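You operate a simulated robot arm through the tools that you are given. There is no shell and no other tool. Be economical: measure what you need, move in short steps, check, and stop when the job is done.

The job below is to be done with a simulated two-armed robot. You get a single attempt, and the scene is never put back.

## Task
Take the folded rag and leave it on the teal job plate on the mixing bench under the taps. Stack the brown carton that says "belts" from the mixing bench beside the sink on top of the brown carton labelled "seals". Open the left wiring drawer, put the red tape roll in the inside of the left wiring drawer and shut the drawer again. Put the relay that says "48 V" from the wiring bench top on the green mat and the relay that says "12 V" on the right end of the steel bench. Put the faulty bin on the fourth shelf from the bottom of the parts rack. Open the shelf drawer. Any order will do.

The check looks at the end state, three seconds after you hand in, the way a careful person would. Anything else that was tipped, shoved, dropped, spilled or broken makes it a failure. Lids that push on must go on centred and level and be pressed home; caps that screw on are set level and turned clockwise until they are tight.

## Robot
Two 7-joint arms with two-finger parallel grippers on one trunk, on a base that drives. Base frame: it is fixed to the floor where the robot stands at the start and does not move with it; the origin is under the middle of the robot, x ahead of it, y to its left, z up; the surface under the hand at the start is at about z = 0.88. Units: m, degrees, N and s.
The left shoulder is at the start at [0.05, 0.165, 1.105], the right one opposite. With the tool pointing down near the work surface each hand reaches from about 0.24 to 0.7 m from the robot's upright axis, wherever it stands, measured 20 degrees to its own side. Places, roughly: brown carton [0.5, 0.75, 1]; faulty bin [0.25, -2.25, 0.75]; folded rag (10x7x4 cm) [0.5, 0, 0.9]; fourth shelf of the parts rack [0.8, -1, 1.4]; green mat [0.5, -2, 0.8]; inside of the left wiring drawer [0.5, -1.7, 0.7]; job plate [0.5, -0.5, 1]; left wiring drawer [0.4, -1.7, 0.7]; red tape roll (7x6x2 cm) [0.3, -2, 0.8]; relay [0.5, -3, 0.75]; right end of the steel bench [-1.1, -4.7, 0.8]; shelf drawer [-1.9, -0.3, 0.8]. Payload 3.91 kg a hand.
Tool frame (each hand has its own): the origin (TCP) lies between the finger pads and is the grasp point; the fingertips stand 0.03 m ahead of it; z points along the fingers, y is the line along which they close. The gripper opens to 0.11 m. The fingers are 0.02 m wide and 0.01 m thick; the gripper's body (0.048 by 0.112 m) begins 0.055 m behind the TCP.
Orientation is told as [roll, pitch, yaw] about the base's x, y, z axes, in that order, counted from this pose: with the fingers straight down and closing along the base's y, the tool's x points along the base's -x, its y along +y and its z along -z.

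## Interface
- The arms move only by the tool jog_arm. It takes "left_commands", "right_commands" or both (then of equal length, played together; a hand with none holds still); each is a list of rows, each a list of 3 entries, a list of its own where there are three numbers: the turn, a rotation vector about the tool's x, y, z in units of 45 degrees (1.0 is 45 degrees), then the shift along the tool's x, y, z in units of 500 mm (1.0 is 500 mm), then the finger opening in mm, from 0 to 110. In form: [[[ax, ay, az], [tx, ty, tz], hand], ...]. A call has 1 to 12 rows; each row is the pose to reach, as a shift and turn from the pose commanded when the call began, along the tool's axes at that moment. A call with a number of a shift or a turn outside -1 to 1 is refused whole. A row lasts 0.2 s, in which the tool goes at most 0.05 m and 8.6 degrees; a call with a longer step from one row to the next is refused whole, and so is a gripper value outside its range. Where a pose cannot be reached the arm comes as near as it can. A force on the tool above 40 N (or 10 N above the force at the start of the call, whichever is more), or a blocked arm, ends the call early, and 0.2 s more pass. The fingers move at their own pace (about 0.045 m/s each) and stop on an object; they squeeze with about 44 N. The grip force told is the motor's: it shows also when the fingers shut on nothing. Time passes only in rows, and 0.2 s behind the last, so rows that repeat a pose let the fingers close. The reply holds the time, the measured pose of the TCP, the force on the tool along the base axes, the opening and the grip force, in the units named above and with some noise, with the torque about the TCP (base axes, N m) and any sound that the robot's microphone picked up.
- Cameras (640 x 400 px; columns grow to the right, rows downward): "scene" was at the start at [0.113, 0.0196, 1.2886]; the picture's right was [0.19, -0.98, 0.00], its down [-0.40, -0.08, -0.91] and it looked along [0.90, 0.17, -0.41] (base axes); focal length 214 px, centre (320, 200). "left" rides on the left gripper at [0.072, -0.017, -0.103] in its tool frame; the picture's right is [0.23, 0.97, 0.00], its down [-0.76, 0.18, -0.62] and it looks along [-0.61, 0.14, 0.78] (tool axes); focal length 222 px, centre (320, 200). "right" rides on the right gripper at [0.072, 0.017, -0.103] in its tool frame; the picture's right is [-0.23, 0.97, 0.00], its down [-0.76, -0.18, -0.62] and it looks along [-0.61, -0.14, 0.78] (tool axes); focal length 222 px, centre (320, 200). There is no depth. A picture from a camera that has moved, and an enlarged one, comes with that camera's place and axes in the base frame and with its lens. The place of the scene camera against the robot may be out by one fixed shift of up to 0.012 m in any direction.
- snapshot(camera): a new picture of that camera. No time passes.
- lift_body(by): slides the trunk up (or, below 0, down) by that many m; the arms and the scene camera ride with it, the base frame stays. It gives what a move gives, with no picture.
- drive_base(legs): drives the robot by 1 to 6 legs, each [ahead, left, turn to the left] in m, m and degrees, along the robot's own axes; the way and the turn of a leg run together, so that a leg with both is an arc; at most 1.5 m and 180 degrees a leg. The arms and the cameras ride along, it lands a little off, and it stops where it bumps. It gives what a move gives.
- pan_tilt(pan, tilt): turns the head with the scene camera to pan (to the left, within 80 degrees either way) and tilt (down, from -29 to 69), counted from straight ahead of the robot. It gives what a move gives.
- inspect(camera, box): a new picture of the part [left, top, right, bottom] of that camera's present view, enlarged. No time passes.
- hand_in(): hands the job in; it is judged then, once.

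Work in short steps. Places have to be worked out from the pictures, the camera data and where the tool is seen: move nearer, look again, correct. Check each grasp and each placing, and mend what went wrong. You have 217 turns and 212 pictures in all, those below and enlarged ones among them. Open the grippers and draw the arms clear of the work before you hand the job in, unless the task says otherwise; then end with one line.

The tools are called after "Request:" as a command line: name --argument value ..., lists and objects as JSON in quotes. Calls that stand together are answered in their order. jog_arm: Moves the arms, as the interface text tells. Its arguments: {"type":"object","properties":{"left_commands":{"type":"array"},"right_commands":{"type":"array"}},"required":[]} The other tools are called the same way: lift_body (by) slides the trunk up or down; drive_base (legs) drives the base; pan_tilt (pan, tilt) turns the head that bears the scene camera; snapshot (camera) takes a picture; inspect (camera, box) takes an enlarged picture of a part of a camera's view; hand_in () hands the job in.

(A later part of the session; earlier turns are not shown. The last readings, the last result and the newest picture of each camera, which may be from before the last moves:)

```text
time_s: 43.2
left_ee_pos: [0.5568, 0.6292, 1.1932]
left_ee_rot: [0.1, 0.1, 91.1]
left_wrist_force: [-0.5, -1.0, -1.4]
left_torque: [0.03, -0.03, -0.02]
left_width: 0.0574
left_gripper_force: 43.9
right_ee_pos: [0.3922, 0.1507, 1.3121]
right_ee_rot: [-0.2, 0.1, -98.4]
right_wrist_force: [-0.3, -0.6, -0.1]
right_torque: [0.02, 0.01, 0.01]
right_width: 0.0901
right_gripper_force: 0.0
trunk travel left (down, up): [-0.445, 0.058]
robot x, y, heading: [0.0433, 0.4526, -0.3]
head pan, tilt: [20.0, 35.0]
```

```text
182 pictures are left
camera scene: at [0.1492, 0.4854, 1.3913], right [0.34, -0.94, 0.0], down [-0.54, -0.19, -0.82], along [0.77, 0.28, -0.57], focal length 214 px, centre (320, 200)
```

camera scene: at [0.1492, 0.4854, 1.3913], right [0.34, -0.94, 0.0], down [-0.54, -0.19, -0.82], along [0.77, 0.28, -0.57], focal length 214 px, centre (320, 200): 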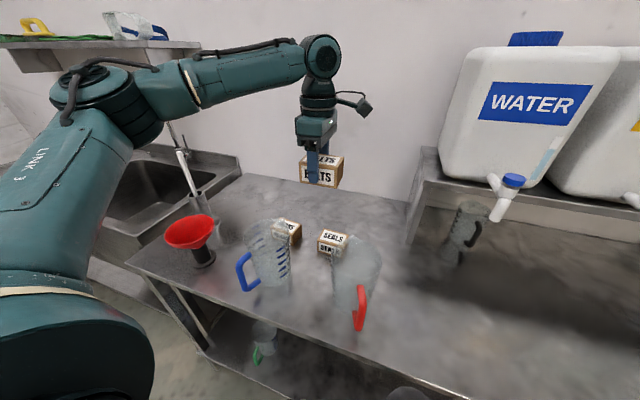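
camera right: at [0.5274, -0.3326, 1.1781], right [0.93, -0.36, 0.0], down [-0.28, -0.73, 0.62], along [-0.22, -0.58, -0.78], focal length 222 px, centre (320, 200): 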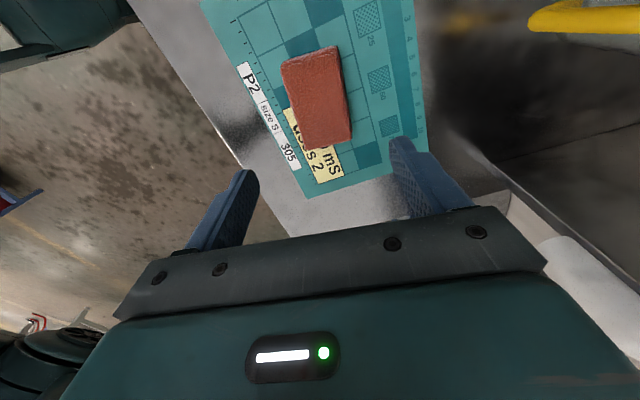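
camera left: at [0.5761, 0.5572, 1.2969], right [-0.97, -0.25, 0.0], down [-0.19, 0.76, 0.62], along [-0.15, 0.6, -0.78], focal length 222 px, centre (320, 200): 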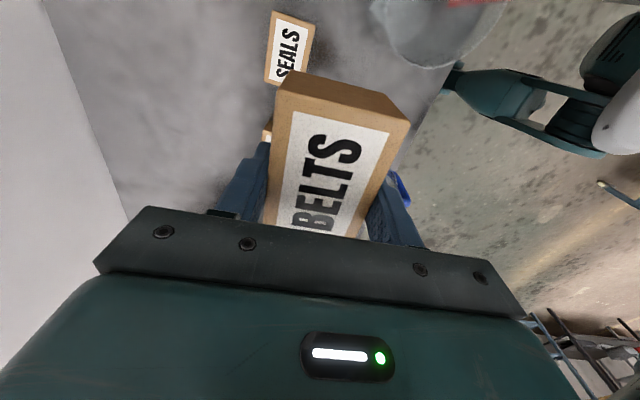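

Seals centre from the hand camera: (0.610, 0.604), same orientation. The held carton's centre is ~TCP. I'll shift laterally here, then lower the trunk.

Request:
jog_arm --left_commands '[[[0, 0, 0], [0.02, -0.05, 0], 40], [[0, 0, 0], [0.046, -0.107, 0], 40], [[0, 0, 0], [0.046, -0.107, 0], 40]]'

Request:
lift_body --by -0.12

```text
time_s: 44.0
left_ee_pos: [0.5694, 0.6401, 1.1884]
left_ee_rot: [0.0, 0.2, 91.2]
left_wrist_force: [-0.4, 0.4, -1.5]
left_torque: [0.0, -0.02, -0.02]
left_width: 0.0571
left_gripper_force: 44.2
left hand out of reach, approached as far as the arm can: row 1, 2, 3
right_ee_pos: [0.3937, 0.1521, 1.3127]
right_ee_rot: [-0.2, 0.0, -98.3]
right_wrist_force: [-0.9, -0.7, -1.0]
right_torque: [0.0, 0.04, 0.0]
right_width: 0.0902
right_gripper_force: 0.2
trunk travel left (down, up): [-0.445, 0.058]
robot x, y, heading: [0.0413, 0.4531, -0.3]
head pan, tilt: [20.0, 35.0]
```

```text
time_s: 45.5
left_ee_pos: [0.5689, 0.6405, 1.0686]
left_ee_rot: [0.1, 0.0, 91.1]
left_wrist_force: [-0.7, -0.5, -1.2]
left_torque: [0.01, -0.01, 0.03]
left_width: 0.0572
left_gripper_force: 44.0
right_ee_pos: [0.3926, 0.1504, 1.1929]
right_ee_rot: [-0.2, -0.1, -98.4]
right_wrist_force: [-0.4, -0.1, -0.1]
right_torque: [0.0, 0.0, -0.01]
right_width: 0.09
right_gripper_force: 0.0
trunk travel left (down, up): [-0.325, 0.178]
robot x, y, heading: [0.0454, 0.4531, -0.2]
head pan, tilt: [20.0, 35.0]
```

The limit depends on the hand's bearing; it reaches further when the target is more to the left. I'll raise the trunk for clearance over the jug, then drive 0.13 m right.

Request:
lift_body --by 0.12

Request:
drive_base --legs '[[0, -0.14, 0]]'

Request:
jog_arm --left_commands '[[[0, 0, 0], [-0.07, 0, 0], 40], [[0, 0, 0], [-0.14, -0.0, 0], 40], [[0, 0, 0], [-0.2, -0.0, 0], 40], [[0, 0, 0], [-0.2, -0.04, 0], 40], [[0, 0, 0], [-0.2, -0.08, 0], 40]]'

```text
time_s: 47.0
left_ee_pos: [0.5683, 0.6394, 1.1874]
left_ee_rot: [0.2, 0.0, 91.1]
left_wrist_force: [0.3, 0.4, -0.6]
left_torque: [0.05, 0.0, 0.01]
left_width: 0.0574
left_gripper_force: 43.7
right_ee_pos: [0.3922, 0.1513, 1.3128]
right_ee_rot: [-0.2, 0.0, -98.2]
right_wrist_force: [0.8, -0.1, -0.1]
right_torque: [0.03, -0.03, 0.02]
right_width: 0.0899
right_gripper_force: 0.1
trunk travel left (down, up): [-0.445, 0.058]
robot x, y, heading: [0.0426, 0.4508, -0.2]
head pan, tilt: [20.0, 35.0]
```

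```text
time_s: 48.9
left_ee_pos: [0.5684, 0.499, 1.1876]
left_ee_rot: [0.1, 0.0, 91.0]
left_wrist_force: [0.3, 0.1, -1.1]
left_torque: [0.0, 0.01, -0.01]
left_width: 0.0573
left_gripper_force: 44.0
right_ee_pos: [0.3906, 0.0108, 1.3128]
right_ee_rot: [-0.2, 0.0, -98.4]
right_wrist_force: [0.5, 0.3, 0.0]
right_torque: [0.03, 0.01, -0.01]
right_width: 0.0901
right_gripper_force: 0.2
trunk travel left (down, up): [-0.445, 0.058]
robot x, y, heading: [0.0437, 0.3133, -0.5]
head pan, tilt: [20.0, 35.0]
```

```text
time_s: 50.1
left_ee_pos: [0.6062, 0.6009, 1.1867]
left_ee_rot: [0.1, 0.1, 91.0]
left_wrist_force: [0.9, 0.2, -0.7]
left_torque: [0.01, 0.0, 0.0]
left_width: 0.0575
left_gripper_force: 44.0
right_ee_pos: [0.3905, 0.0114, 1.3133]
right_ee_rot: [-0.3, -0.1, -98.3]
right_wrist_force: [0.1, -0.2, -0.4]
right_torque: [0.02, 0.02, -0.03]
right_width: 0.09
right_gripper_force: 0.1
trunk travel left (down, up): [-0.445, 0.058]
robot x, y, heading: [0.0426, 0.3134, -0.7]
head pan, tilt: [20.0, 35.0]
```

Now reachable: (0.606, 0.601). I'll nudge to target (0.610, 0.607), lower the trunk and check with cameras.

Request:
jog_arm --left_commands '[[[0, 0, 0], [-0.012, -0.008, 0], 40], [[0, 0, 0], [-0.012, -0.008, 0], 40]]'

Request:
lift_body --by -0.12

Request:
snapshot --camera "left"

Request:
inspect --camera "scene" --box '[220, 80, 460, 230]'

```text
time_s: 50.7
left_ee_pos: [0.6096, 0.6062, 1.1875]
left_ee_rot: [0.1, 0.0, 91.1]
left_wrist_force: [-0.1, 0.1, -1.8]
left_torque: [-0.01, -0.02, 0.05]
left_width: 0.0573
left_gripper_force: 44.3
right_ee_pos: [0.3905, 0.0106, 1.3124]
right_ee_rot: [-0.1, 0.0, -98.3]
right_wrist_force: [0.0, 0.2, 0.3]
right_torque: [0.0, 0.0, 0.03]
right_width: 0.0899
right_gripper_force: 0.0
trunk travel left (down, up): [-0.445, 0.058]
robot x, y, heading: [0.0449, 0.3122, -0.6]
head pan, tilt: [20.0, 35.0]
```

```text
time_s: 52.2
left_ee_pos: [0.6093, 0.6058, 1.0679]
left_ee_rot: [0.1, 0.0, 91.0]
left_wrist_force: [0.8, -0.3, -0.5]
left_torque: [0.0, -0.02, -0.07]
left_width: 0.0573
left_gripper_force: 44.1
right_ee_pos: [0.3919, 0.0104, 1.192]
right_ee_rot: [-0.3, 0.1, -98.4]
right_wrist_force: [1.0, 0.2, -0.4]
right_torque: [0.01, 0.0, 0.0]
right_width: 0.0899
right_gripper_force: 0.1
trunk travel left (down, up): [-0.325, 0.178]
robot x, y, heading: [0.0408, 0.3109, -0.3]
head pan, tilt: [20.0, 35.0]
```

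```text
181 pictures are left
camera left: at [0.6283, 0.5345, 1.1712], right [-0.97, -0.24, 0.0], down [-0.19, 0.76, 0.62], along [-0.15, 0.6, -0.78], focal length 222 px, centre (320, 200)
```

left: 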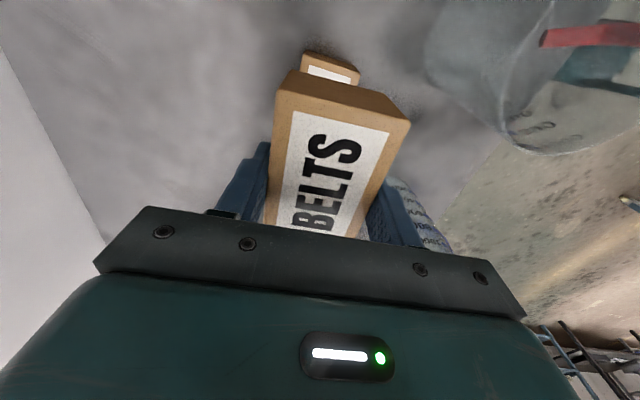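

```text
2.67 times, centred on (340, 155) of scene
camera zoom: at [0.1481, 0.3453, 1.2714], right [0.34, -0.94, 0.0], down [-0.54, -0.19, -0.82], along [0.77, 0.27, -0.57], focal length 572 px, centre (267, 320)
```

zoom: 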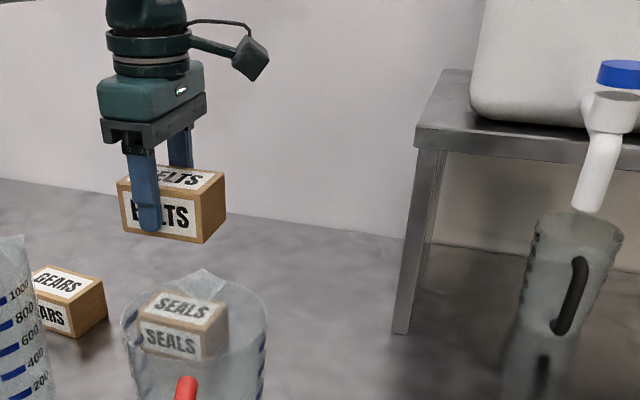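

Alignment looks right (Seals near end y≈0.564, carton's 0.5615). I'll lower to just above contact, then gently further.

Request:
jog_arm --left_commands '[[[0, 0, 0], [-0.005, 0, 0.06], 40], [[0, 0, 0], [-0.005, 0, 0.12], 40], [[0, 0, 0], [-0.005, 0, 0.17], 40], [[0, 0, 0], [-0.005, 0, 0.195], 40], [[0, 0, 0], [-0.005, 0, 0.2], 40]]'

Request:
inspect --camera "scene" --box '[220, 110, 380, 210]'

```text
time_s: 53.4
left_ee_pos: [0.6085, 0.6089, 0.9691]
left_ee_rot: [-0.1, 0.1, 91.2]
left_wrist_force: [-1.5, 2.3, 10.5]
left_torque: [-0.2, 0.24, 0.0]
left_width: 0.0575
left_gripper_force: 44.1
right_ee_pos: [0.3896, 0.0109, 1.1928]
right_ee_rot: [-0.1, 0.1, -98.5]
right_wrist_force: [0.4, 0.7, 0.0]
right_torque: [-0.03, 0.03, 0.02]
right_width: 0.0903
right_gripper_force: 0.0
trunk travel left (down, up): [-0.325, 0.178]
robot x, y, heading: [0.0419, 0.3121, -0.6]
head pan, tilt: [20.0, 35.0]
```

```text
4.00 times, centred on (300, 160) of scene
camera zoom: at [0.147, 0.3451, 1.2717], right [0.34, -0.94, 0.0], down [-0.54, -0.19, -0.82], along [0.77, 0.27, -0.57], focal length 858 px, centre (400, 360)
```

zoom: 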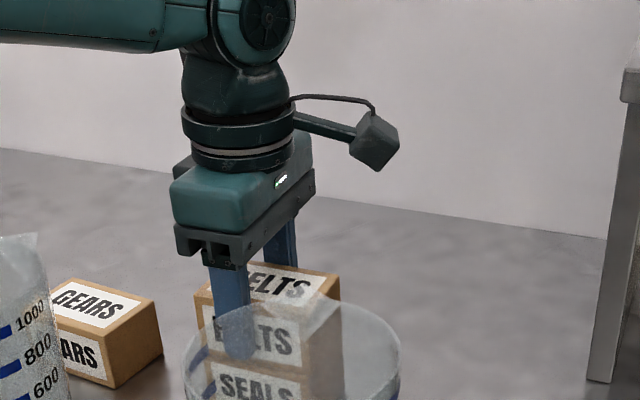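

Contact at 10 N with the cartons stacked. I'll open and rise straight up.

Request:
jog_arm --left_commands '[[[0, 0, 0], [0, 0, 0], 80], [[0, 0, 0], [0, 0, 0], 80], [[0, 0, 0], [0, 0, 0], 80], [[0, 0, 0], [0, 0, -0.05], 80], [[0, 0, 0], [0, 0, -0.12], 80], [[0, 0, 0], [0, 0, -0.18], 80]]'

Request:
lift_body --by 0.12

Request:
snapshot --camera "left"

Request:
inspect --camera "scene" --box '[200, 130, 400, 255]'

```text
time_s: 54.8
left_ee_pos: [0.6111, 0.6089, 1.0596]
left_ee_rot: [0.0, 0.0, 91.1]
left_wrist_force: [0.3, -0.2, -0.1]
left_torque: [0.04, -0.01, 0.0]
left_width: 0.0803
left_gripper_force: 0.1
right_ee_pos: [0.3907, 0.0105, 1.1926]
right_ee_rot: [-0.1, 0.0, -98.3]
right_wrist_force: [0.5, 0.3, 0.5]
right_torque: [-0.02, 0.01, -0.03]
right_width: 0.09
right_gripper_force: 0.0
trunk travel left (down, up): [-0.325, 0.178]
robot x, y, heading: [0.0422, 0.3102, -0.1]
head pan, tilt: [20.0, 35.0]
```

```text
time_s: 56.3
left_ee_pos: [0.6112, 0.6101, 1.178]
left_ee_rot: [0.1, 0.0, 91.0]
left_wrist_force: [0.4, -0.2, 0.5]
left_torque: [-0.02, 0.01, 0.02]
left_width: 0.08
left_gripper_force: 0.0
right_ee_pos: [0.3915, 0.0118, 1.3127]
right_ee_rot: [-0.2, 0.1, -98.5]
right_wrist_force: [-1.0, 0.0, -0.3]
right_torque: [-0.03, -0.02, 0.02]
right_width: 0.09
right_gripper_force: 0.1
trunk travel left (down, up): [-0.445, 0.058]
robot x, y, heading: [0.0458, 0.3111, -0.4]
head pan, tilt: [20.0, 35.0]
```

```text
178 pictures are left
camera left: at [0.6309, 0.5373, 1.2815], right [-0.97, -0.24, 0.0], down [-0.19, 0.76, 0.62], along [-0.15, 0.6, -0.78], focal length 222 px, centre (320, 200)
```

left: 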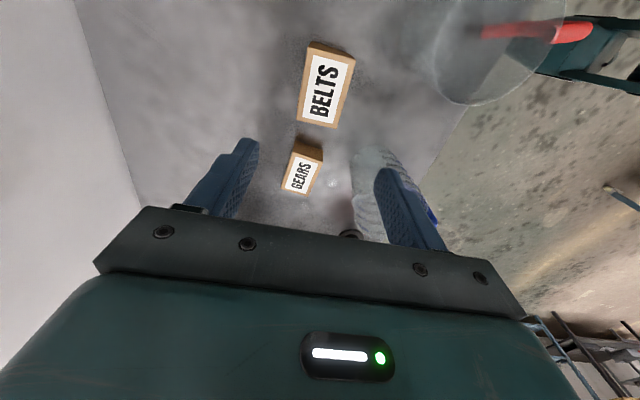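

```text
3.20 times, centred on (300, 192) of scene
camera zoom: at [0.1483, 0.3452, 1.3913], right [0.34, -0.94, 0.0], down [-0.54, -0.19, -0.82], along [0.77, 0.27, -0.57], focal length 686 px, centre (384, 224)
```

zoom: 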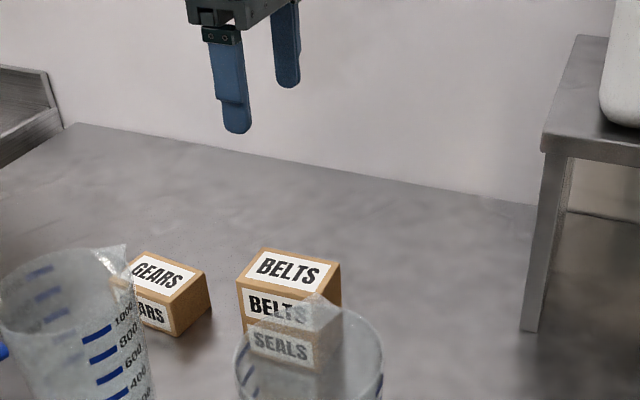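

The stack is neat. I'll draw the left hand back over the jugs, then back away from the bench and look to the right.

Request:
jog_arm --left_commands '[[[0, 0, 0], [0, 0.08, -0.02], 80], [[0, 0, 0], [0, 0.17, -0.04], 80], [[0, 0, 0], [0, 0.26, -0.04], 80], [[0, 0, 0], [0, 0.35, -0.04], 80], [[0, 0, 0], [0, 0.43, -0.04], 80], [[0, 0, 0], [0, 0.5, -0.04], 80]]'

Request:
drive_base --legs '[[-0.35, 0, 0]]'

Request:
pan_tilt --pan -60 --tilt 20

Request:
snapshot --camera "scene"

```text
time_s: 57.7
left_ee_pos: [0.3596, 0.6066, 1.1969]
left_ee_rot: [0.0, 0.1, 91.0]
left_wrist_force: [0.4, 0.0, 0.3]
left_torque: [-0.02, 0.05, 0.02]
left_width: 0.0799
left_gripper_force: 0.0
right_ee_pos: [0.3899, 0.0118, 1.313]
right_ee_rot: [-0.2, 0.0, -98.4]
right_wrist_force: [-0.2, 0.8, -0.3]
right_torque: [0.01, -0.01, 0.02]
right_width: 0.0899
right_gripper_force: 0.0
trunk travel left (down, up): [-0.445, 0.058]
robot x, y, heading: [0.044, 0.3127, -0.5]
head pan, tilt: [20.0, 35.0]
```

```text
time_s: 60.0
left_ee_pos: [0.0165, 0.6088, 1.1974]
left_ee_rot: [-0.1, 0.0, 90.7]
left_wrist_force: [0.3, -0.3, 0.1]
left_torque: [0.0, 0.02, 0.03]
left_width: 0.0799
left_gripper_force: 0.1
right_ee_pos: [0.0459, 0.0132, 1.3131]
right_ee_rot: [-0.3, 0.1, -98.6]
right_wrist_force: [-0.1, -0.3, -0.3]
right_torque: [-0.01, -0.01, -0.01]
right_width: 0.0901
right_gripper_force: 0.0
trunk travel left (down, up): [-0.445, 0.058]
robot x, y, heading: [-0.3075, 0.3143, -0.4]
head pan, tilt: [20.0, 35.0]
```

```text
time_s: 61.5
left_ee_pos: [0.0175, 0.6074, 1.1975]
left_ee_rot: [0.1, 0.1, 90.8]
left_wrist_force: [0.0, 0.5, 0.6]
left_torque: [-0.01, -0.02, 0.0]
left_width: 0.0801
left_gripper_force: 0.0
right_ee_pos: [0.0462, 0.0129, 1.3129]
right_ee_rot: [-0.2, 0.0, -98.5]
right_wrist_force: [0.3, 0.4, 0.0]
right_torque: [-0.01, -0.01, -0.03]
right_width: 0.09
right_gripper_force: 0.0
trunk travel left (down, up): [-0.445, 0.058]
robot x, y, heading: [-0.3011, 0.3186, -0.5]
head pan, tilt: [-60.0, 20.0]
```

```text
176 pictures are left
camera scene: at [-0.233, 0.2376, 1.4152], right [-0.87, -0.49, 0.0], down [-0.17, 0.3, -0.94], along [0.46, -0.82, -0.34], focal length 214 px, centre (320, 200)
```

scene: 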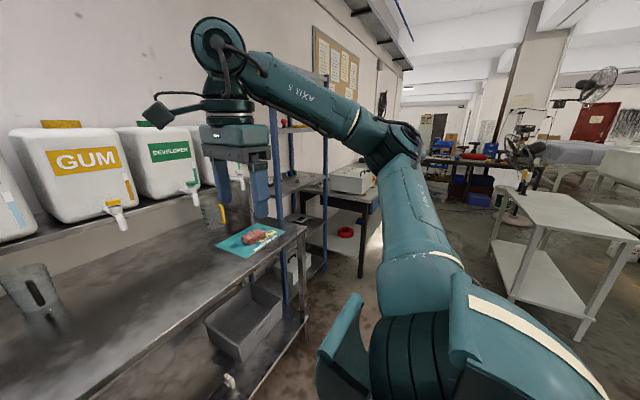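

The aisle to the right is clear. I'll drive right about 1.9 m at x≈-0.3 and look at the wiring bench.

Request:
drive_base --legs '[[0, -1.2, 0], [0, -0.9, 0]]'

Request:
pan_tilt --pan 0 --tilt 25

Request:
snapshot --camera "scene"

```text
time_s: 80.1
left_ee_pos: [-0.0075, -1.4988, 1.1974]
left_ee_rot: [0.1, 0.1, 89.3]
left_wrist_force: [0.0, -0.4, 0.5]
left_torque: [0.0, -0.06, 0.03]
left_width: 0.08
left_gripper_force: 0.2
right_ee_pos: [0.0046, -2.0947, 1.313]
right_ee_rot: [-0.2, 0.0, -100.2]
right_wrist_force: [0.5, -0.7, -0.6]
right_torque: [0.02, -0.02, -0.03]
right_width: 0.0901
right_gripper_force: 0.1
trunk travel left (down, up): [-0.445, 0.058]
robot x, y, heading: [-0.3354, -1.7813, -2.2]
head pan, tilt: [-60.0, 20.0]
```

```text
time_s: 81.4
left_ee_pos: [-0.008, -1.4989, 1.1975]
left_ee_rot: [0.0, -0.1, 89.2]
left_wrist_force: [0.2, -1.0, 0.0]
left_torque: [-0.04, 0.0, 0.0]
left_width: 0.08
left_gripper_force: 0.2
right_ee_pos: [0.0046, -2.0958, 1.3127]
right_ee_rot: [-0.2, 0.0, -100.2]
right_wrist_force: [1.1, -0.3, -0.7]
right_torque: [0.0, 0.01, -0.01]
right_width: 0.0903
right_gripper_force: 0.1
trunk travel left (down, up): [-0.445, 0.058]
robot x, y, heading: [-0.3357, -1.7792, -2.4]
head pan, tilt: [0.0, 25.0]
```

```text
175 pictures are left
camera scene: at [-0.2207, -1.784, 1.4071], right [-0.04, -1.0, 0.0], down [-0.42, 0.02, -0.91], along [0.91, -0.03, -0.42], focal length 214 px, centre (320, 200)
```

scene: 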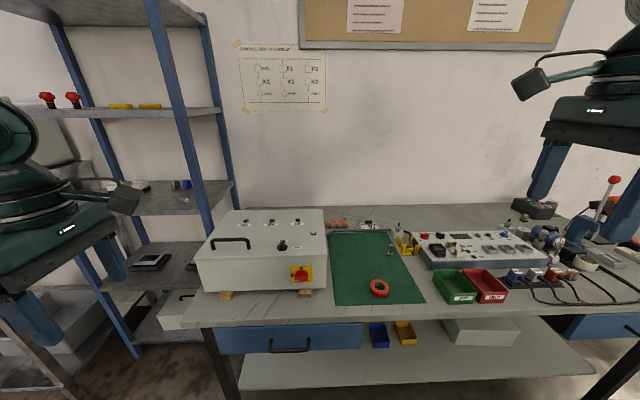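

The wiring bench is in view: green mat with the tape roll, green and red bins, blue left drawer, rack at the left. I'll enlarge for details.

Request:
inspect --camera "scene" --box '[320, 200, 640, 400]'

Request:
inspect --camera "scene" --box '[200, 200, 440, 350]'

```text
2.00 times, centred on (480, 300) of scene
camera zoom: at [-0.2207, -1.784, 1.4071], right [-0.04, -1.0, 0.0], down [-0.42, 0.02, -0.91], along [0.91, -0.03, -0.42], focal length 429 px, centre (0, 0)
```

zoom: 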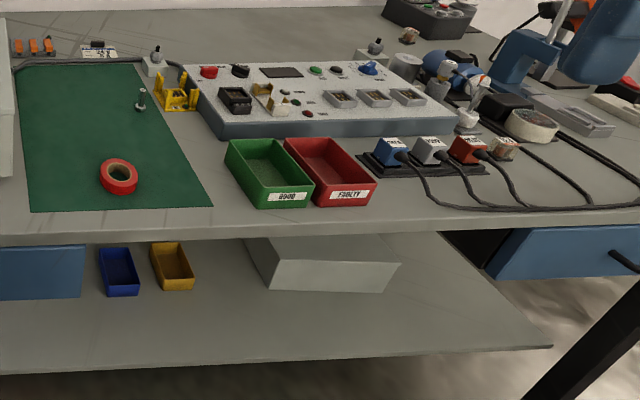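

```text
2.67 times, centred on (320, 275) of scene
camera zoom: at [-0.2207, -1.784, 1.4071], right [-0.04, -1.0, 0.0], down [-0.42, 0.02, -0.91], along [0.91, -0.03, -0.42], focal length 572 px, centre (320, 0)
```

zoom: 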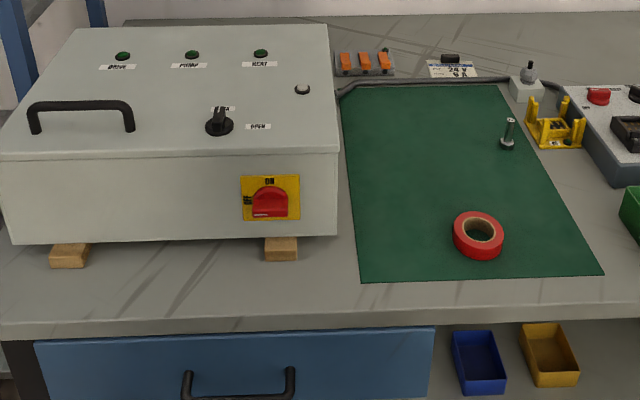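

"FAULTY" is the red bin at about (0.30, -2.37). The tape roll is at about (0.334, -2.012), and the drawer handle at about (0.22, -1.70, 0.69). I'll pick up the tape first with the right hand; driving forward 0.17 m and straightening.

Request:
drive_base --legs '[[0.17, 0, 2.4]]'

Request:
pan_tilt --pan -10 --tilt 40

Request:
snapshot --camera "scene"

Request:
snapshot --camera "right"

```text
time_s: 82.9
left_ee_pos: [0.1506, -1.4894, 1.1992]
left_ee_rot: [0.1, 0.0, 91.5]
left_wrist_force: [0.3, 0.3, -0.3]
left_torque: [0.0, 0.01, -0.02]
left_width: 0.0799
left_gripper_force: 0.0
right_ee_pos: [0.1873, -2.0844, 1.3126]
right_ee_rot: [-0.3, 0.1, -97.8]
right_wrist_force: [1.6, -0.1, 0.7]
right_torque: [-0.02, 0.04, 0.01]
right_width: 0.0898
right_gripper_force: 0.0
trunk travel left (down, up): [-0.445, 0.058]
robot x, y, heading: [-0.165, -1.7875, 0.1]
head pan, tilt: [0.0, 25.0]
```

```text
time_s: 83.7
left_ee_pos: [0.1496, -1.4898, 1.1975]
left_ee_rot: [0.1, 0.1, 91.7]
left_wrist_force: [-0.4, 0.6, 0.4]
left_torque: [0.0, 0.01, -0.01]
left_width: 0.0801
left_gripper_force: 0.2
right_ee_pos: [0.187, -2.0832, 1.3129]
right_ee_rot: [-0.2, 0.0, -97.9]
right_wrist_force: [0.4, 0.2, -0.2]
right_torque: [-0.01, 0.03, -0.01]
right_width: 0.09
right_gripper_force: 0.1
trunk travel left (down, up): [-0.445, 0.058]
robot x, y, heading: [-0.1625, -1.7838, 0.3]
head pan, tilt: [-10.0, 40.0]
```

```text
172 pictures are left
camera scene: at [-0.0589, -1.7967, 1.3839], right [-0.17, -0.99, 0.0], down [-0.63, 0.11, -0.77], along [0.76, -0.13, -0.64], focal length 214 px, centre (320, 200)
```

scene: 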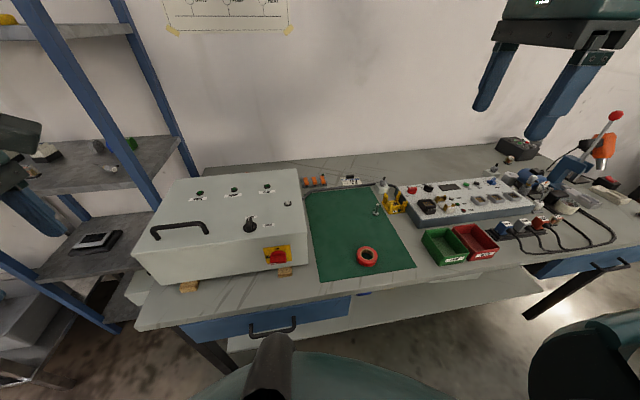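

```text
171 pictures are left
camera right: at [0.2133, -2.0148, 1.4157], right [0.93, -0.36, 0.0], down [-0.28, -0.73, 0.62], along [-0.23, -0.58, -0.78], focal length 222 px, centre (320, 200)
```

right: 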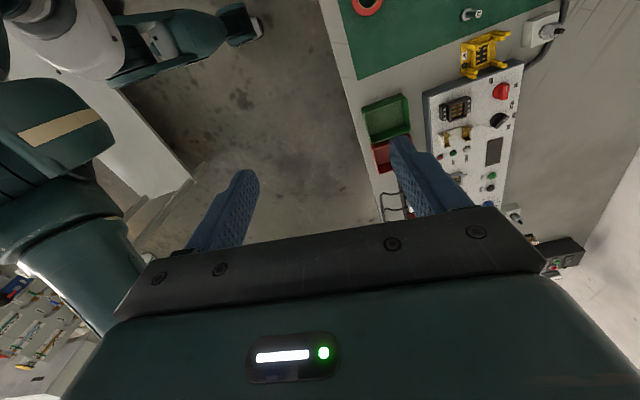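

Both cameras put the tape at about (0.32, -2.017). I'll lower the trunk 0.12 m and bring the right hand over it.

Request:
lift_body --by -0.12

Request:
jog_arm --right_commands '[[[0, 0, 0], [0.024, 0.035, 0.07], 110], [[0, 0, 0], [0.048, 0.07, 0.14], 110], [[0, 0, 0], [0.072, 0.105, 0.21], 110], [[0, 0, 0], [0.095, 0.14, 0.28], 110], [[0, 0, 0], [0.12, 0.175, 0.35], 110], [[0, 0, 0], [0.143, 0.21, 0.42], 110], [[0, 0, 0], [0.167, 0.245, 0.486], 110]]'

Request:
snapshot --camera "right"

```text
time_s: 85.2
left_ee_pos: [0.1515, -1.4883, 1.0767]
left_ee_rot: [0.1, 0.0, 91.6]
left_wrist_force: [0.4, 0.4, 0.6]
left_torque: [-0.02, -0.01, 0.01]
left_width: 0.0798
left_gripper_force: 0.1
right_ee_pos: [0.186, -2.0835, 1.1923]
right_ee_rot: [-0.2, 0.0, -97.7]
right_wrist_force: [-0.5, 0.1, -0.4]
right_torque: [-0.01, 0.0, 0.0]
right_width: 0.09
right_gripper_force: 0.1
trunk travel left (down, up): [-0.325, 0.178]
robot x, y, heading: [-0.1649, -1.7831, 0.1]
head pan, tilt: [-10.0, 40.0]
```

```text
time_s: 86.8
left_ee_pos: [0.1511, -1.4883, 1.0782]
left_ee_rot: [0.1, 0.0, 91.6]
left_wrist_force: [0.2, -0.2, 0.0]
left_torque: [-0.04, -0.03, 0.03]
left_width: 0.0798
left_gripper_force: 0.1
right_ee_pos: [0.3182, -2.0164, 0.9481]
right_ee_rot: [-0.2, 0.0, -97.9]
right_wrist_force: [0.0, -0.3, 0.0]
right_torque: [0.01, -0.01, 0.02]
right_width: 0.1099
right_gripper_force: 0.0
trunk travel left (down, up): [-0.325, 0.178]
robot x, y, heading: [-0.1674, -1.7845, 0.5]
head pan, tilt: [-10.0, 40.0]
```

```text
170 pictures are left
camera right: at [0.3447, -1.9465, 1.0516], right [0.93, -0.36, 0.0], down [-0.28, -0.73, 0.62], along [-0.23, -0.58, -0.78], focal length 222 px, centre (320, 200)
```

right: 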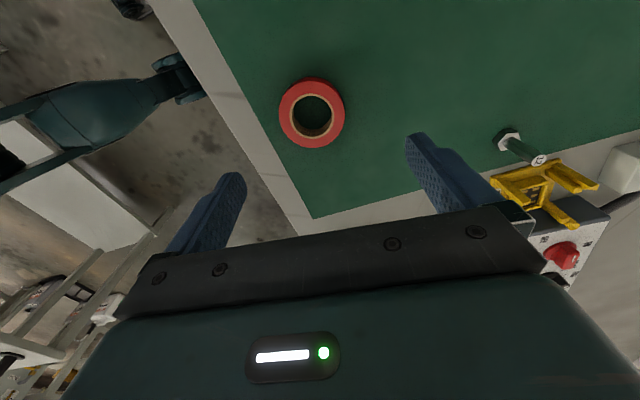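

Tape centre now reads about (0.308, -2.011). I'll descend to TCP 0.85 while centring and look again.

Request:
jog_arm --right_commands '[[[0, 0, 0], [0.008, -0.02, 0.07], 110], [[0, 0, 0], [0.008, -0.02, 0.14], 110], [[0, 0, 0], [0.008, -0.02, 0.2], 110]]'

Request:
snapshot --camera "right"

Request:
inspect --camera "scene" --box '[300, 150, 460, 250]'

```text
time_s: 87.6
left_ee_pos: [0.1501, -1.489, 1.0777]
left_ee_rot: [0.0, 0.1, 91.6]
left_wrist_force: [-1.1, -0.3, 0.9]
left_torque: [0.04, -0.01, -0.01]
left_width: 0.0805
left_gripper_force: 0.1
right_ee_pos: [0.3073, -2.0123, 0.8519]
right_ee_rot: [0.2, 0.1, -97.8]
right_wrist_force: [-2.0, -1.3, 9.1]
right_torque: [-0.17, -0.48, -0.08]
right_width: 0.1088
right_gripper_force: 0.1
trunk travel left (down, up): [-0.325, 0.178]
robot x, y, heading: [-0.1668, -1.7869, 0.4]
head pan, tilt: [-10.0, 40.0]
```

```text
169 pictures are left
camera right: at [0.3338, -1.9429, 0.955], right [0.93, -0.36, 0.0], down [-0.28, -0.73, 0.62], along [-0.22, -0.58, -0.78], focal length 222 px, centre (320, 200)
```

right: 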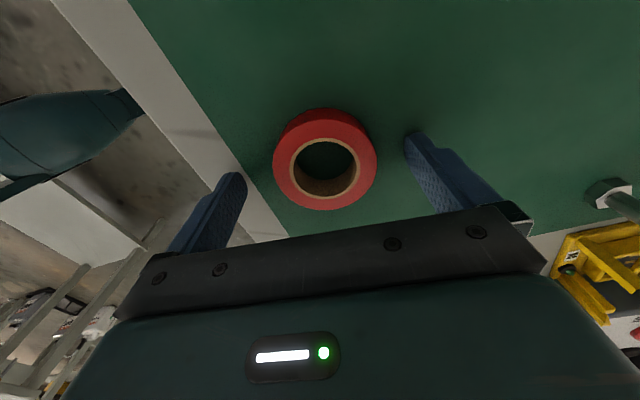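

```text
4.00 times, centred on (380, 200) of scene
camera zoom: at [-0.0603, -1.7965, 1.2643], right [-0.17, -0.99, 0.0], down [-0.63, 0.11, -0.77], along [0.76, -0.13, -0.64], focal length 858 px, centre (80, 200)
```

zoom: 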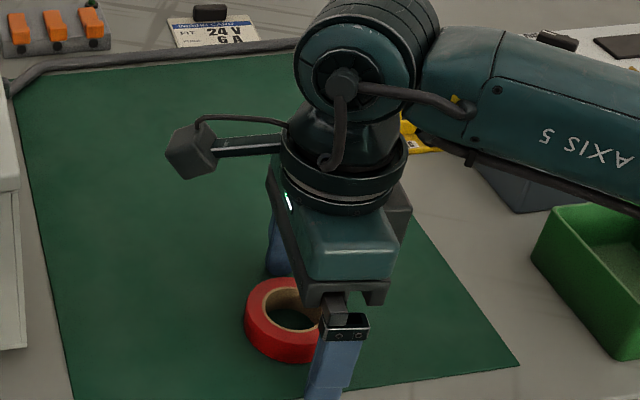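

Force 9 N: the fingertips are on the mat (mat z≈0.82). I'll back off 3 mm, shift 8 mm along tool x, and close on the roll.

Request:
jog_arm --right_commands '[[[0, 0, 0], [0, 0, -0.008], 110], [[0, 0, 0], [0.018, 0.006, -0.008], 110], [[0, 0, 0], [0.018, 0.006, -0.008], 50], [[0, 0, 0], [0.018, 0.006, -0.008], 40], [[0, 0, 0], [0.018, 0.006, -0.008], 40], [[0, 0, 0], [0.018, 0.006, -0.008], 40], [[0, 0, 0], [0.018, 0.006, -0.008], 40]]'

Request:
jog_arm --right_commands '[[[0, 0, 0], [0, 0, -0.05], 40], [[0, 0, 0], [0, 0, -0.12], 40], [[0, 0, 0], [0, 0, -0.2], 40], [[0, 0, 0], [0, 0, -0.28], 40], [[0, 0, 0], [0, 0, -0.34], 40]]'

Request:
snapshot --camera "right"

```text
time_s: 89.2
left_ee_pos: [0.1512, -1.4898, 1.0777]
left_ee_rot: [0.1, 0.0, 91.5]
left_wrist_force: [0.1, 0.2, -0.6]
left_torque: [-0.02, -0.01, 0.0]
left_width: 0.0799
left_gripper_force: 0.1
right_ee_pos: [0.3119, -2.0026, 0.8529]
right_ee_rot: [-0.1, 0.0, -97.8]
right_wrist_force: [-0.3, -0.4, -0.4]
right_torque: [0.02, 0.04, 0.0]
right_width: 0.0589
right_gripper_force: 44.1
trunk travel left (down, up): [-0.325, 0.178]
robot x, y, heading: [-0.1603, -1.7856, 0.5]
head pan, tilt: [-10.0, 40.0]
```

```text
time_s: 90.4
left_ee_pos: [0.15, -1.489, 1.0775]
left_ee_rot: [0.1, 0.1, 91.6]
left_wrist_force: [-0.8, 0.6, -0.1]
left_torque: [-0.01, 0.02, -0.03]
left_width: 0.08
left_gripper_force: 0.1
right_ee_pos: [0.3133, -2.0045, 1.0236]
right_ee_rot: [-0.2, 0.0, -97.7]
right_wrist_force: [-0.5, 0.8, -0.4]
right_torque: [-0.01, 0.01, -0.01]
right_width: 0.059
right_gripper_force: 44.3
trunk travel left (down, up): [-0.325, 0.178]
robot x, y, heading: [-0.1645, -1.7876, 0.3]
head pan, tilt: [-10.0, 40.0]
```

```text
167 pictures are left
camera right: at [0.3414, -1.9339, 1.1259], right [0.93, -0.36, 0.0], down [-0.28, -0.73, 0.62], along [-0.23, -0.58, -0.78], focal length 222 px, centre (320, 200)
```

right: 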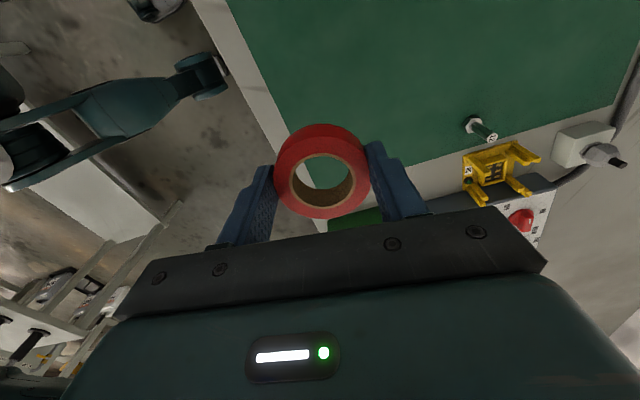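

Tape is held (59 mm wide). Now I'll back off to x≈-0.45 and begin pitching the left hand to point forward for the drawer handle.

Request:
drive_base --legs '[[-0.3, -0.1, 0]]'

Request:
jog_arm --left_commands '[[[0.166, 0, 0], [0, 0, 0], 80], [[0.333, 0, 0], [0, 0, 0], 80], [[0.5, 0, 0], [0, 0, 0], 80], [[0.667, 0, 0], [0, 0, 0], 80], [[0.833, 0, 0], [0, 0, 0], 80], [[1.0, 0, 0], [0, 0, 0], 80]]'

```text
time_s: 92.5
left_ee_pos: [-0.1523, -1.5893, 1.078]
left_ee_rot: [0.0, -0.1, 91.7]
left_wrist_force: [0.0, -0.5, 1.5]
left_torque: [-0.01, 0.0, 0.02]
left_width: 0.0801
left_gripper_force: 0.0
right_ee_pos: [0.0142, -2.1025, 1.0229]
right_ee_rot: [-0.2, 0.1, -97.7]
right_wrist_force: [-0.4, 0.7, -0.4]
right_torque: [0.0, -0.02, 0.04]
right_width: 0.059
right_gripper_force: 44.2
trunk travel left (down, up): [-0.325, 0.178]
robot x, y, heading: [-0.4651, -1.8878, 0.4]
head pan, tilt: [-10.0, 40.0]
```

```text
time_s: 93.9
left_ee_pos: [-0.1167, -1.5747, 1.1048]
left_ee_rot: [-45.0, 0.1, 91.7]
left_wrist_force: [-0.9, 0.0, 0.5]
left_torque: [0.02, -0.05, -0.02]
left_width: 0.08
left_gripper_force: 0.0
left hand out of reach, approached as far as the arm can: row 5, 6
right_ee_pos: [0.012, -2.1027, 1.0226]
right_ee_rot: [-0.3, 0.1, -97.7]
right_wrist_force: [-0.4, -0.2, -0.6]
right_torque: [-0.01, -0.01, -0.02]
right_width: 0.0588
right_gripper_force: 43.6
trunk travel left (down, up): [-0.325, 0.178]
robot x, y, heading: [-0.4644, -1.8857, 0.2]
head pan, tilt: [-10.0, 40.0]
```

It needs to be further out for this pitch; I'll continue the rotation with a forward shift.

Request:
jog_arm --left_commands '[[[0.166, 0, 0], [0, -0.04, 0.04], 80], [[0.333, 0, 0], [0, -0.08, 0.08], 80], [[0.5, 0, 0], [0, -0.12, 0.12], 80], [[0.667, 0, 0], [0, -0.15, 0.15], 80], [[0.833, 0, 0], [0, -0.17, 0.17], 80], [[1.0, 0, 0], [0, -0.17, 0.17], 80]]'

Request:
snapshot --camera "left"

Request:
snapshot --camera "scene"

```text
time_s: 95.3
left_ee_pos: [-0.0035, -1.5597, 1.1178]
left_ee_rot: [-86.3, -0.2, 91.8]
left_wrist_force: [0.7, 0.5, 0.1]
left_torque: [-0.01, 0.02, 0.01]
left_width: 0.0801
left_gripper_force: 0.1
left hand out of reach, approached as far as the arm can: row 5, 6
right_ee_pos: [0.0133, -2.102, 1.0226]
right_ee_rot: [-0.2, 0.0, -97.6]
right_wrist_force: [-0.1, 0.7, 0.0]
right_torque: [0.05, -0.01, 0.03]
right_width: 0.0586
right_gripper_force: 44.1
trunk travel left (down, up): [-0.325, 0.178]
robot x, y, heading: [-0.4679, -1.8839, 0.6]
head pan, tilt: [-10.0, 40.0]
```

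```text
166 pictures are left
camera left: at [-0.1029, -1.6345, 1.1418], right [-0.06, -0.23, -0.97], down [-0.66, 0.74, -0.13], along [0.75, 0.63, -0.19], focal length 222 px, centre (320, 200)
```

left: 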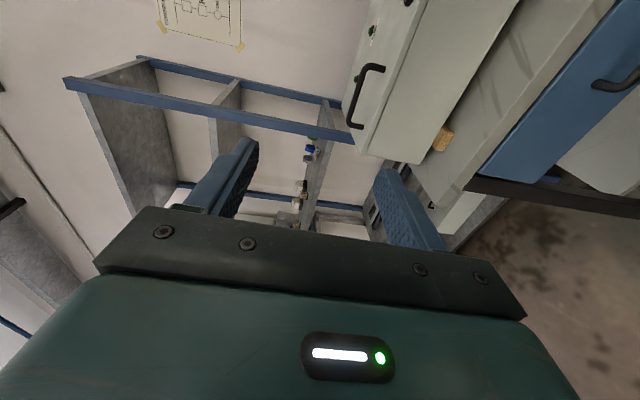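

```text
165 pictures are left
camera scene: at [-0.3602, -1.8959, 1.2639], right [-0.17, -0.99, 0.0], down [-0.63, 0.11, -0.77], along [0.76, -0.13, -0.64], focal length 214 px, centre (320, 200)
```

scene: 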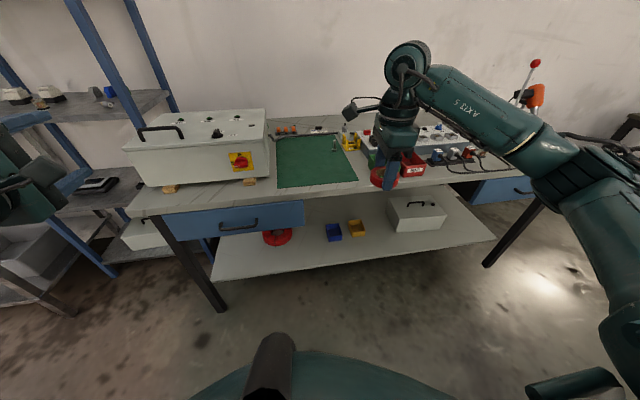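

The drawer handle is visible. I'll enlarge it to work out its height.

Request:
inspect --camera "scene" --box '[160, 170, 320, 270]'

```text
4.00 times, centred on (240, 220) of scene
camera zoom: at [-0.3602, -1.8959, 1.2639], right [-0.17, -0.99, 0.0], down [-0.63, 0.11, -0.77], along [0.76, -0.13, -0.64], focal length 858 px, centre (640, 120)
```

zoom: 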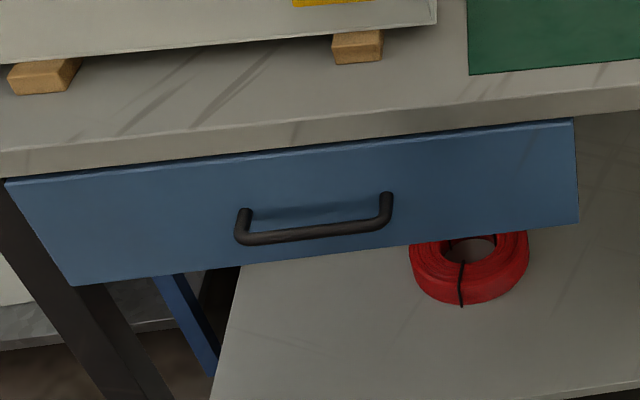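

Handle bar is at about (0.18, -1.705, 0.725), with the drawer face at x≈0.215. I'll lower the trunk 0.3 m, then align the left hand with it.

Request:
lift_body --by -0.3

Request:
jog_arm --left_commands '[[[0.04, 0, 0], [0.08, 0.02, 0], 80], [[0.082, 0, 0], [0.16, 0.06, 0], 80], [[0.082, 0, 0], [0.23, 0.12, 0], 80], [[0.082, 0, 0], [0.29, 0.186, 0], 80], [[0.082, 0, 0], [0.29, 0.186, 0], 80]]'

Request:
snapshot --camera "left"

Request:
snapshot --camera "scene"

```text
time_s: 98.3
left_ee_pos: [-0.0029, -1.5604, 0.8178]
left_ee_rot: [-86.1, -0.2, 91.8]
left_wrist_force: [-0.3, -0.2, -0.5]
left_torque: [-0.03, 0.0, 0.01]
left_width: 0.0801
left_gripper_force: 0.1
right_ee_pos: [0.0133, -2.1023, 0.7225]
right_ee_rot: [-0.2, 0.1, -97.8]
right_wrist_force: [0.3, -0.5, 0.0]
right_torque: [0.0, -0.02, 0.02]
right_width: 0.0587
right_gripper_force: 43.4
trunk travel left (down, up): [-0.025, 0.478]
robot x, y, heading: [-0.4681, -1.8847, 0.5]
head pan, tilt: [-10.0, 40.0]
```

```text
time_s: 99.5
left_ee_pos: [-0.0136, -1.5867, 0.853]
left_ee_rot: [-89.4, -0.5, 91.6]
left_wrist_force: [0.2, -0.2, 0.1]
left_torque: [-0.03, -0.02, -0.01]
left_width: 0.0799
left_gripper_force: 0.0
left hand out of reach, approached as far as the arm can: row 1, 2, 3, 4, 5
right_ee_pos: [0.0129, -2.1019, 0.723]
right_ee_rot: [-0.2, 0.0, -97.7]
right_wrist_force: [-0.9, 0.1, -0.4]
right_torque: [0.01, 0.01, -0.03]
right_width: 0.0587
right_gripper_force: 43.7
trunk travel left (down, up): [-0.025, 0.478]
robot x, y, heading: [-0.4629, -1.884, 0.1]
head pan, tilt: [-10.0, 40.0]
```

```text
163 pictures are left
camera left: at [-0.1151, -1.6619, 0.8703], right [0.0, -0.22, -0.98], down [-0.65, 0.74, -0.17], along [0.76, 0.63, -0.14], focal length 222 px, centre (320, 200)
```

left: 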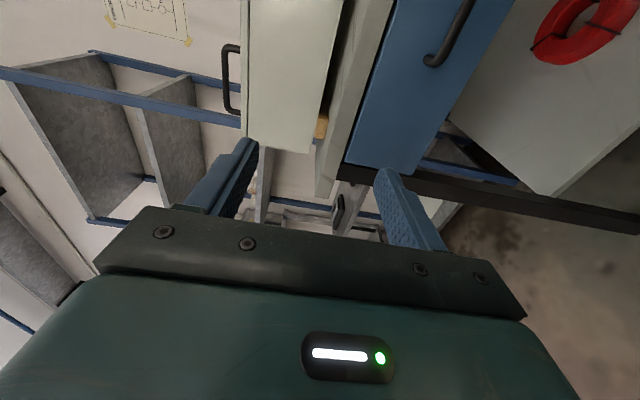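

```text
162 pictures are left
camera scene: at [-0.3601, -1.8966, 0.9638], right [-0.17, -0.99, 0.0], down [-0.63, 0.11, -0.77], along [0.76, -0.13, -0.64], focal length 214 px, centre (320, 200)
```

scene: 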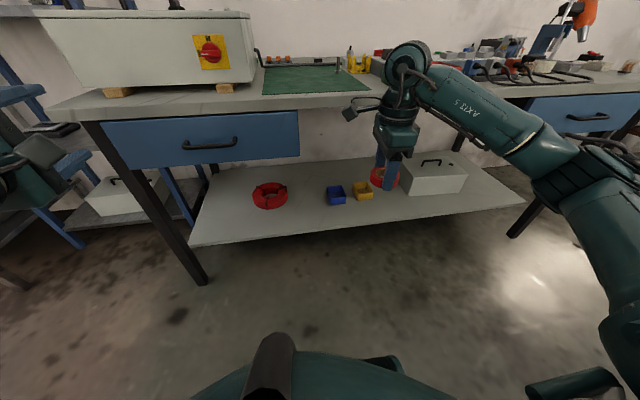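

The forward-pointing hand needs to be further from the body. I'll back the base 0.12 m, then extend the hand forward.

Request:
drive_base --legs '[[-0.12, 0, 0]]'

Request:
jog_arm --left_commands '[[[0, 0, 0], [0, 0, 0.09], 80], [[0, 0, 0], [0, 0, 0.18], 80], [[0, 0, 0], [0, 0, 0.27], 80], [[0, 0, 0], [0.03, 0.05, 0.35], 80], [[0, 0, 0], [0.09, 0.1, 0.38], 80], [[0, 0, 0], [0.15, 0.16, 0.4], 80], [[0, 0, 0], [0.2, 0.22, 0.4], 80], [[0, 0, 0], [0.236, 0.256, 0.4], 80], [[0, 0, 0], [0.236, 0.256, 0.4], 80]]'

```text
time_s: 100.6
left_ee_pos: [-0.0832, -1.5865, 0.8559]
left_ee_rot: [-89.7, -0.5, 91.6]
left_wrist_force: [0.3, 0.4, -0.5]
left_torque: [0.02, -0.02, -0.01]
left_width: 0.0799
left_gripper_force: 0.1
right_ee_pos: [-0.0545, -2.1022, 0.7228]
right_ee_rot: [-0.1, 0.0, -97.6]
right_wrist_force: [0.2, 0.9, -0.2]
right_torque: [0.0, 0.03, 0.0]
right_width: 0.0587
right_gripper_force: 44.2
trunk travel left (down, up): [-0.025, 0.478]
robot x, y, heading: [-0.5334, -1.8882, 0.1]
head pan, tilt: [-10.0, 40.0]
stopped in leg 1: the robot was blocked; the commanded pose is now the measured one
```

```text
time_s: 102.6
left_ee_pos: [0.0894, -1.6038, 0.9035]
left_ee_rot: [-89.4, -0.4, 91.4]
left_wrist_force: [-0.6, 0.0, 1.1]
left_torque: [0.0, -0.02, 0.0]
left_width: 0.0801
left_gripper_force: 0.0
left hand out of reach, approached as far as the arm can: row 1, 2, 3, 4, 5, 6, 7, 8, 9
right_ee_pos: [-0.0559, -2.1041, 0.7231]
right_ee_rot: [-0.2, -0.1, -97.6]
right_wrist_force: [0.4, 0.0, -0.9]
right_torque: [0.01, 0.0, 0.0]
right_width: 0.0587
right_gripper_force: 43.9
trunk travel left (down, up): [-0.025, 0.478]
robot x, y, heading: [-0.5362, -1.8813, 0.5]
head pan, tilt: [-10.0, 40.0]
```

Backing stopped early, so something is behind me; I'll look at both sides. The fully forward pose is also out of reach at this height, so I'll tilt back to 45°.

Request:
jog_arm --left_commands '[[[-0.166, 0, 0], [0.0, 0, -0.02], 80], [[-0.333, 0, 0], [0.0, 0, -0.04], 80], [[-0.5, 0, 0], [0.05, 0.04, -0.06], 80], [[-0.667, 0, 0], [0.1, 0.08, -0.08], 80], [[-0.833, 0, 0], [0.15, 0.14, -0.08], 80], [[-1.0, 0, 0], [0.19, 0.2, -0.08], 80]]'

Request:
pan_tilt --pan 80 --tilt 30

Request:
snapshot --camera "scene"

Request:
pan_tilt --pan -80 --tilt 30

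Request:
snapshot --camera "scene"

```text
time_s: 104.0
left_ee_pos: [0.0522, -1.7021, 0.8001]
left_ee_rot: [-44.5, -0.4, 91.5]
left_wrist_force: [-0.9, 0.7, -0.5]
left_torque: [0.02, -0.03, -0.03]
left_width: 0.0801
left_gripper_force: 0.0
right_ee_pos: [-0.0551, -2.1019, 0.7235]
right_ee_rot: [-0.1, 0.0, -97.6]
right_wrist_force: [0.2, 0.2, -1.1]
right_torque: [-0.01, -0.01, -0.04]
right_width: 0.0587
right_gripper_force: 43.9
trunk travel left (down, up): [-0.025, 0.478]
robot x, y, heading: [-0.5337, -1.8855, 0.3]
head pan, tilt: [-10.0, 40.0]
```

```text
time_s: 105.7
left_ee_pos: [0.053, -1.701, 0.8007]
left_ee_rot: [-44.6, -0.4, 91.6]
left_wrist_force: [0.0, 0.2, 0.6]
left_torque: [0.0, 0.01, -0.01]
left_width: 0.0803
left_gripper_force: 0.0
right_ee_pos: [-0.0565, -2.1032, 0.7235]
right_ee_rot: [-0.1, 0.0, -97.7]
right_wrist_force: [-0.6, -0.1, -0.1]
right_torque: [0.0, 0.0, -0.01]
right_width: 0.0585
right_gripper_force: 44.3
trunk travel left (down, up): [-0.025, 0.478]
robot x, y, heading: [-0.5355, -1.8849, 0.3]
head pan, tilt: [80.0, 30.0]
```

```text
161 pictures are left
camera scene: at [-0.4967, -1.7935, 0.9791], right [0.99, -0.17, 0.0], down [-0.08, -0.49, -0.87], along [0.15, 0.85, -0.5], focal length 214 px, centre (320, 200)
```

scene: 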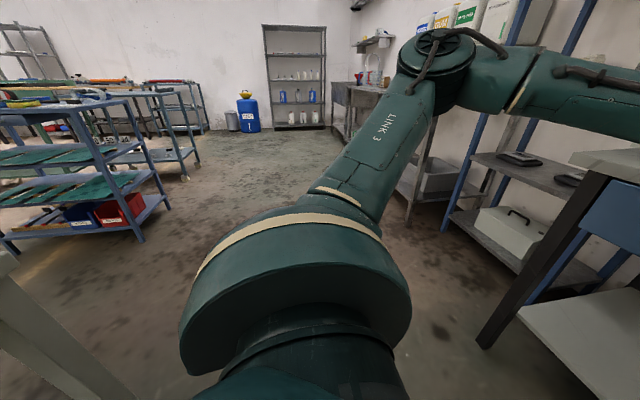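

```text
time_s: 108.1
left_ee_pos: [0.0529, -1.7016, 0.8008]
left_ee_rot: [-44.7, -0.4, 91.5]
left_wrist_force: [0.9, -0.4, -0.7]
left_torque: [-0.01, 0.03, -0.01]
left_width: 0.0798
left_gripper_force: 0.0
right_ee_pos: [-0.0558, -2.1027, 0.7234]
right_ee_rot: [-0.2, 0.0, -97.5]
right_wrist_force: [-0.1, 0.1, -1.0]
right_torque: [-0.02, -0.01, 0.01]
right_width: 0.0589
right_gripper_force: 44.3
trunk travel left (down, up): [-0.025, 0.478]
robot x, y, heading: [-0.5357, -1.8812, 0.2]
head pan, tilt: [-80.0, 30.0]
```

```text
160 pictures are left
camera scene: at [-0.4959, -1.9716, 0.9791], right [-0.98, -0.18, 0.0], down [-0.09, 0.49, -0.87], along [0.15, -0.85, -0.5], focal length 214 px, centre (320, 200)
```

scene: 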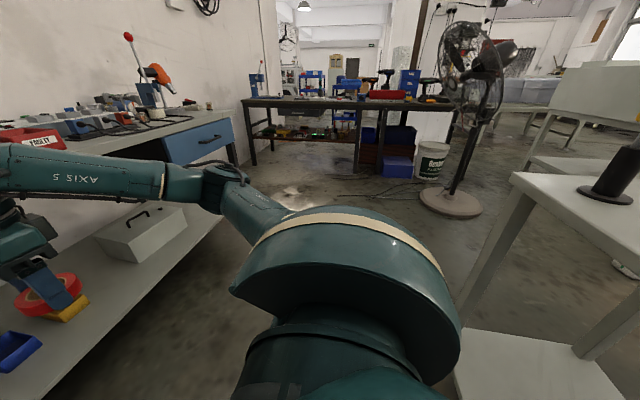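

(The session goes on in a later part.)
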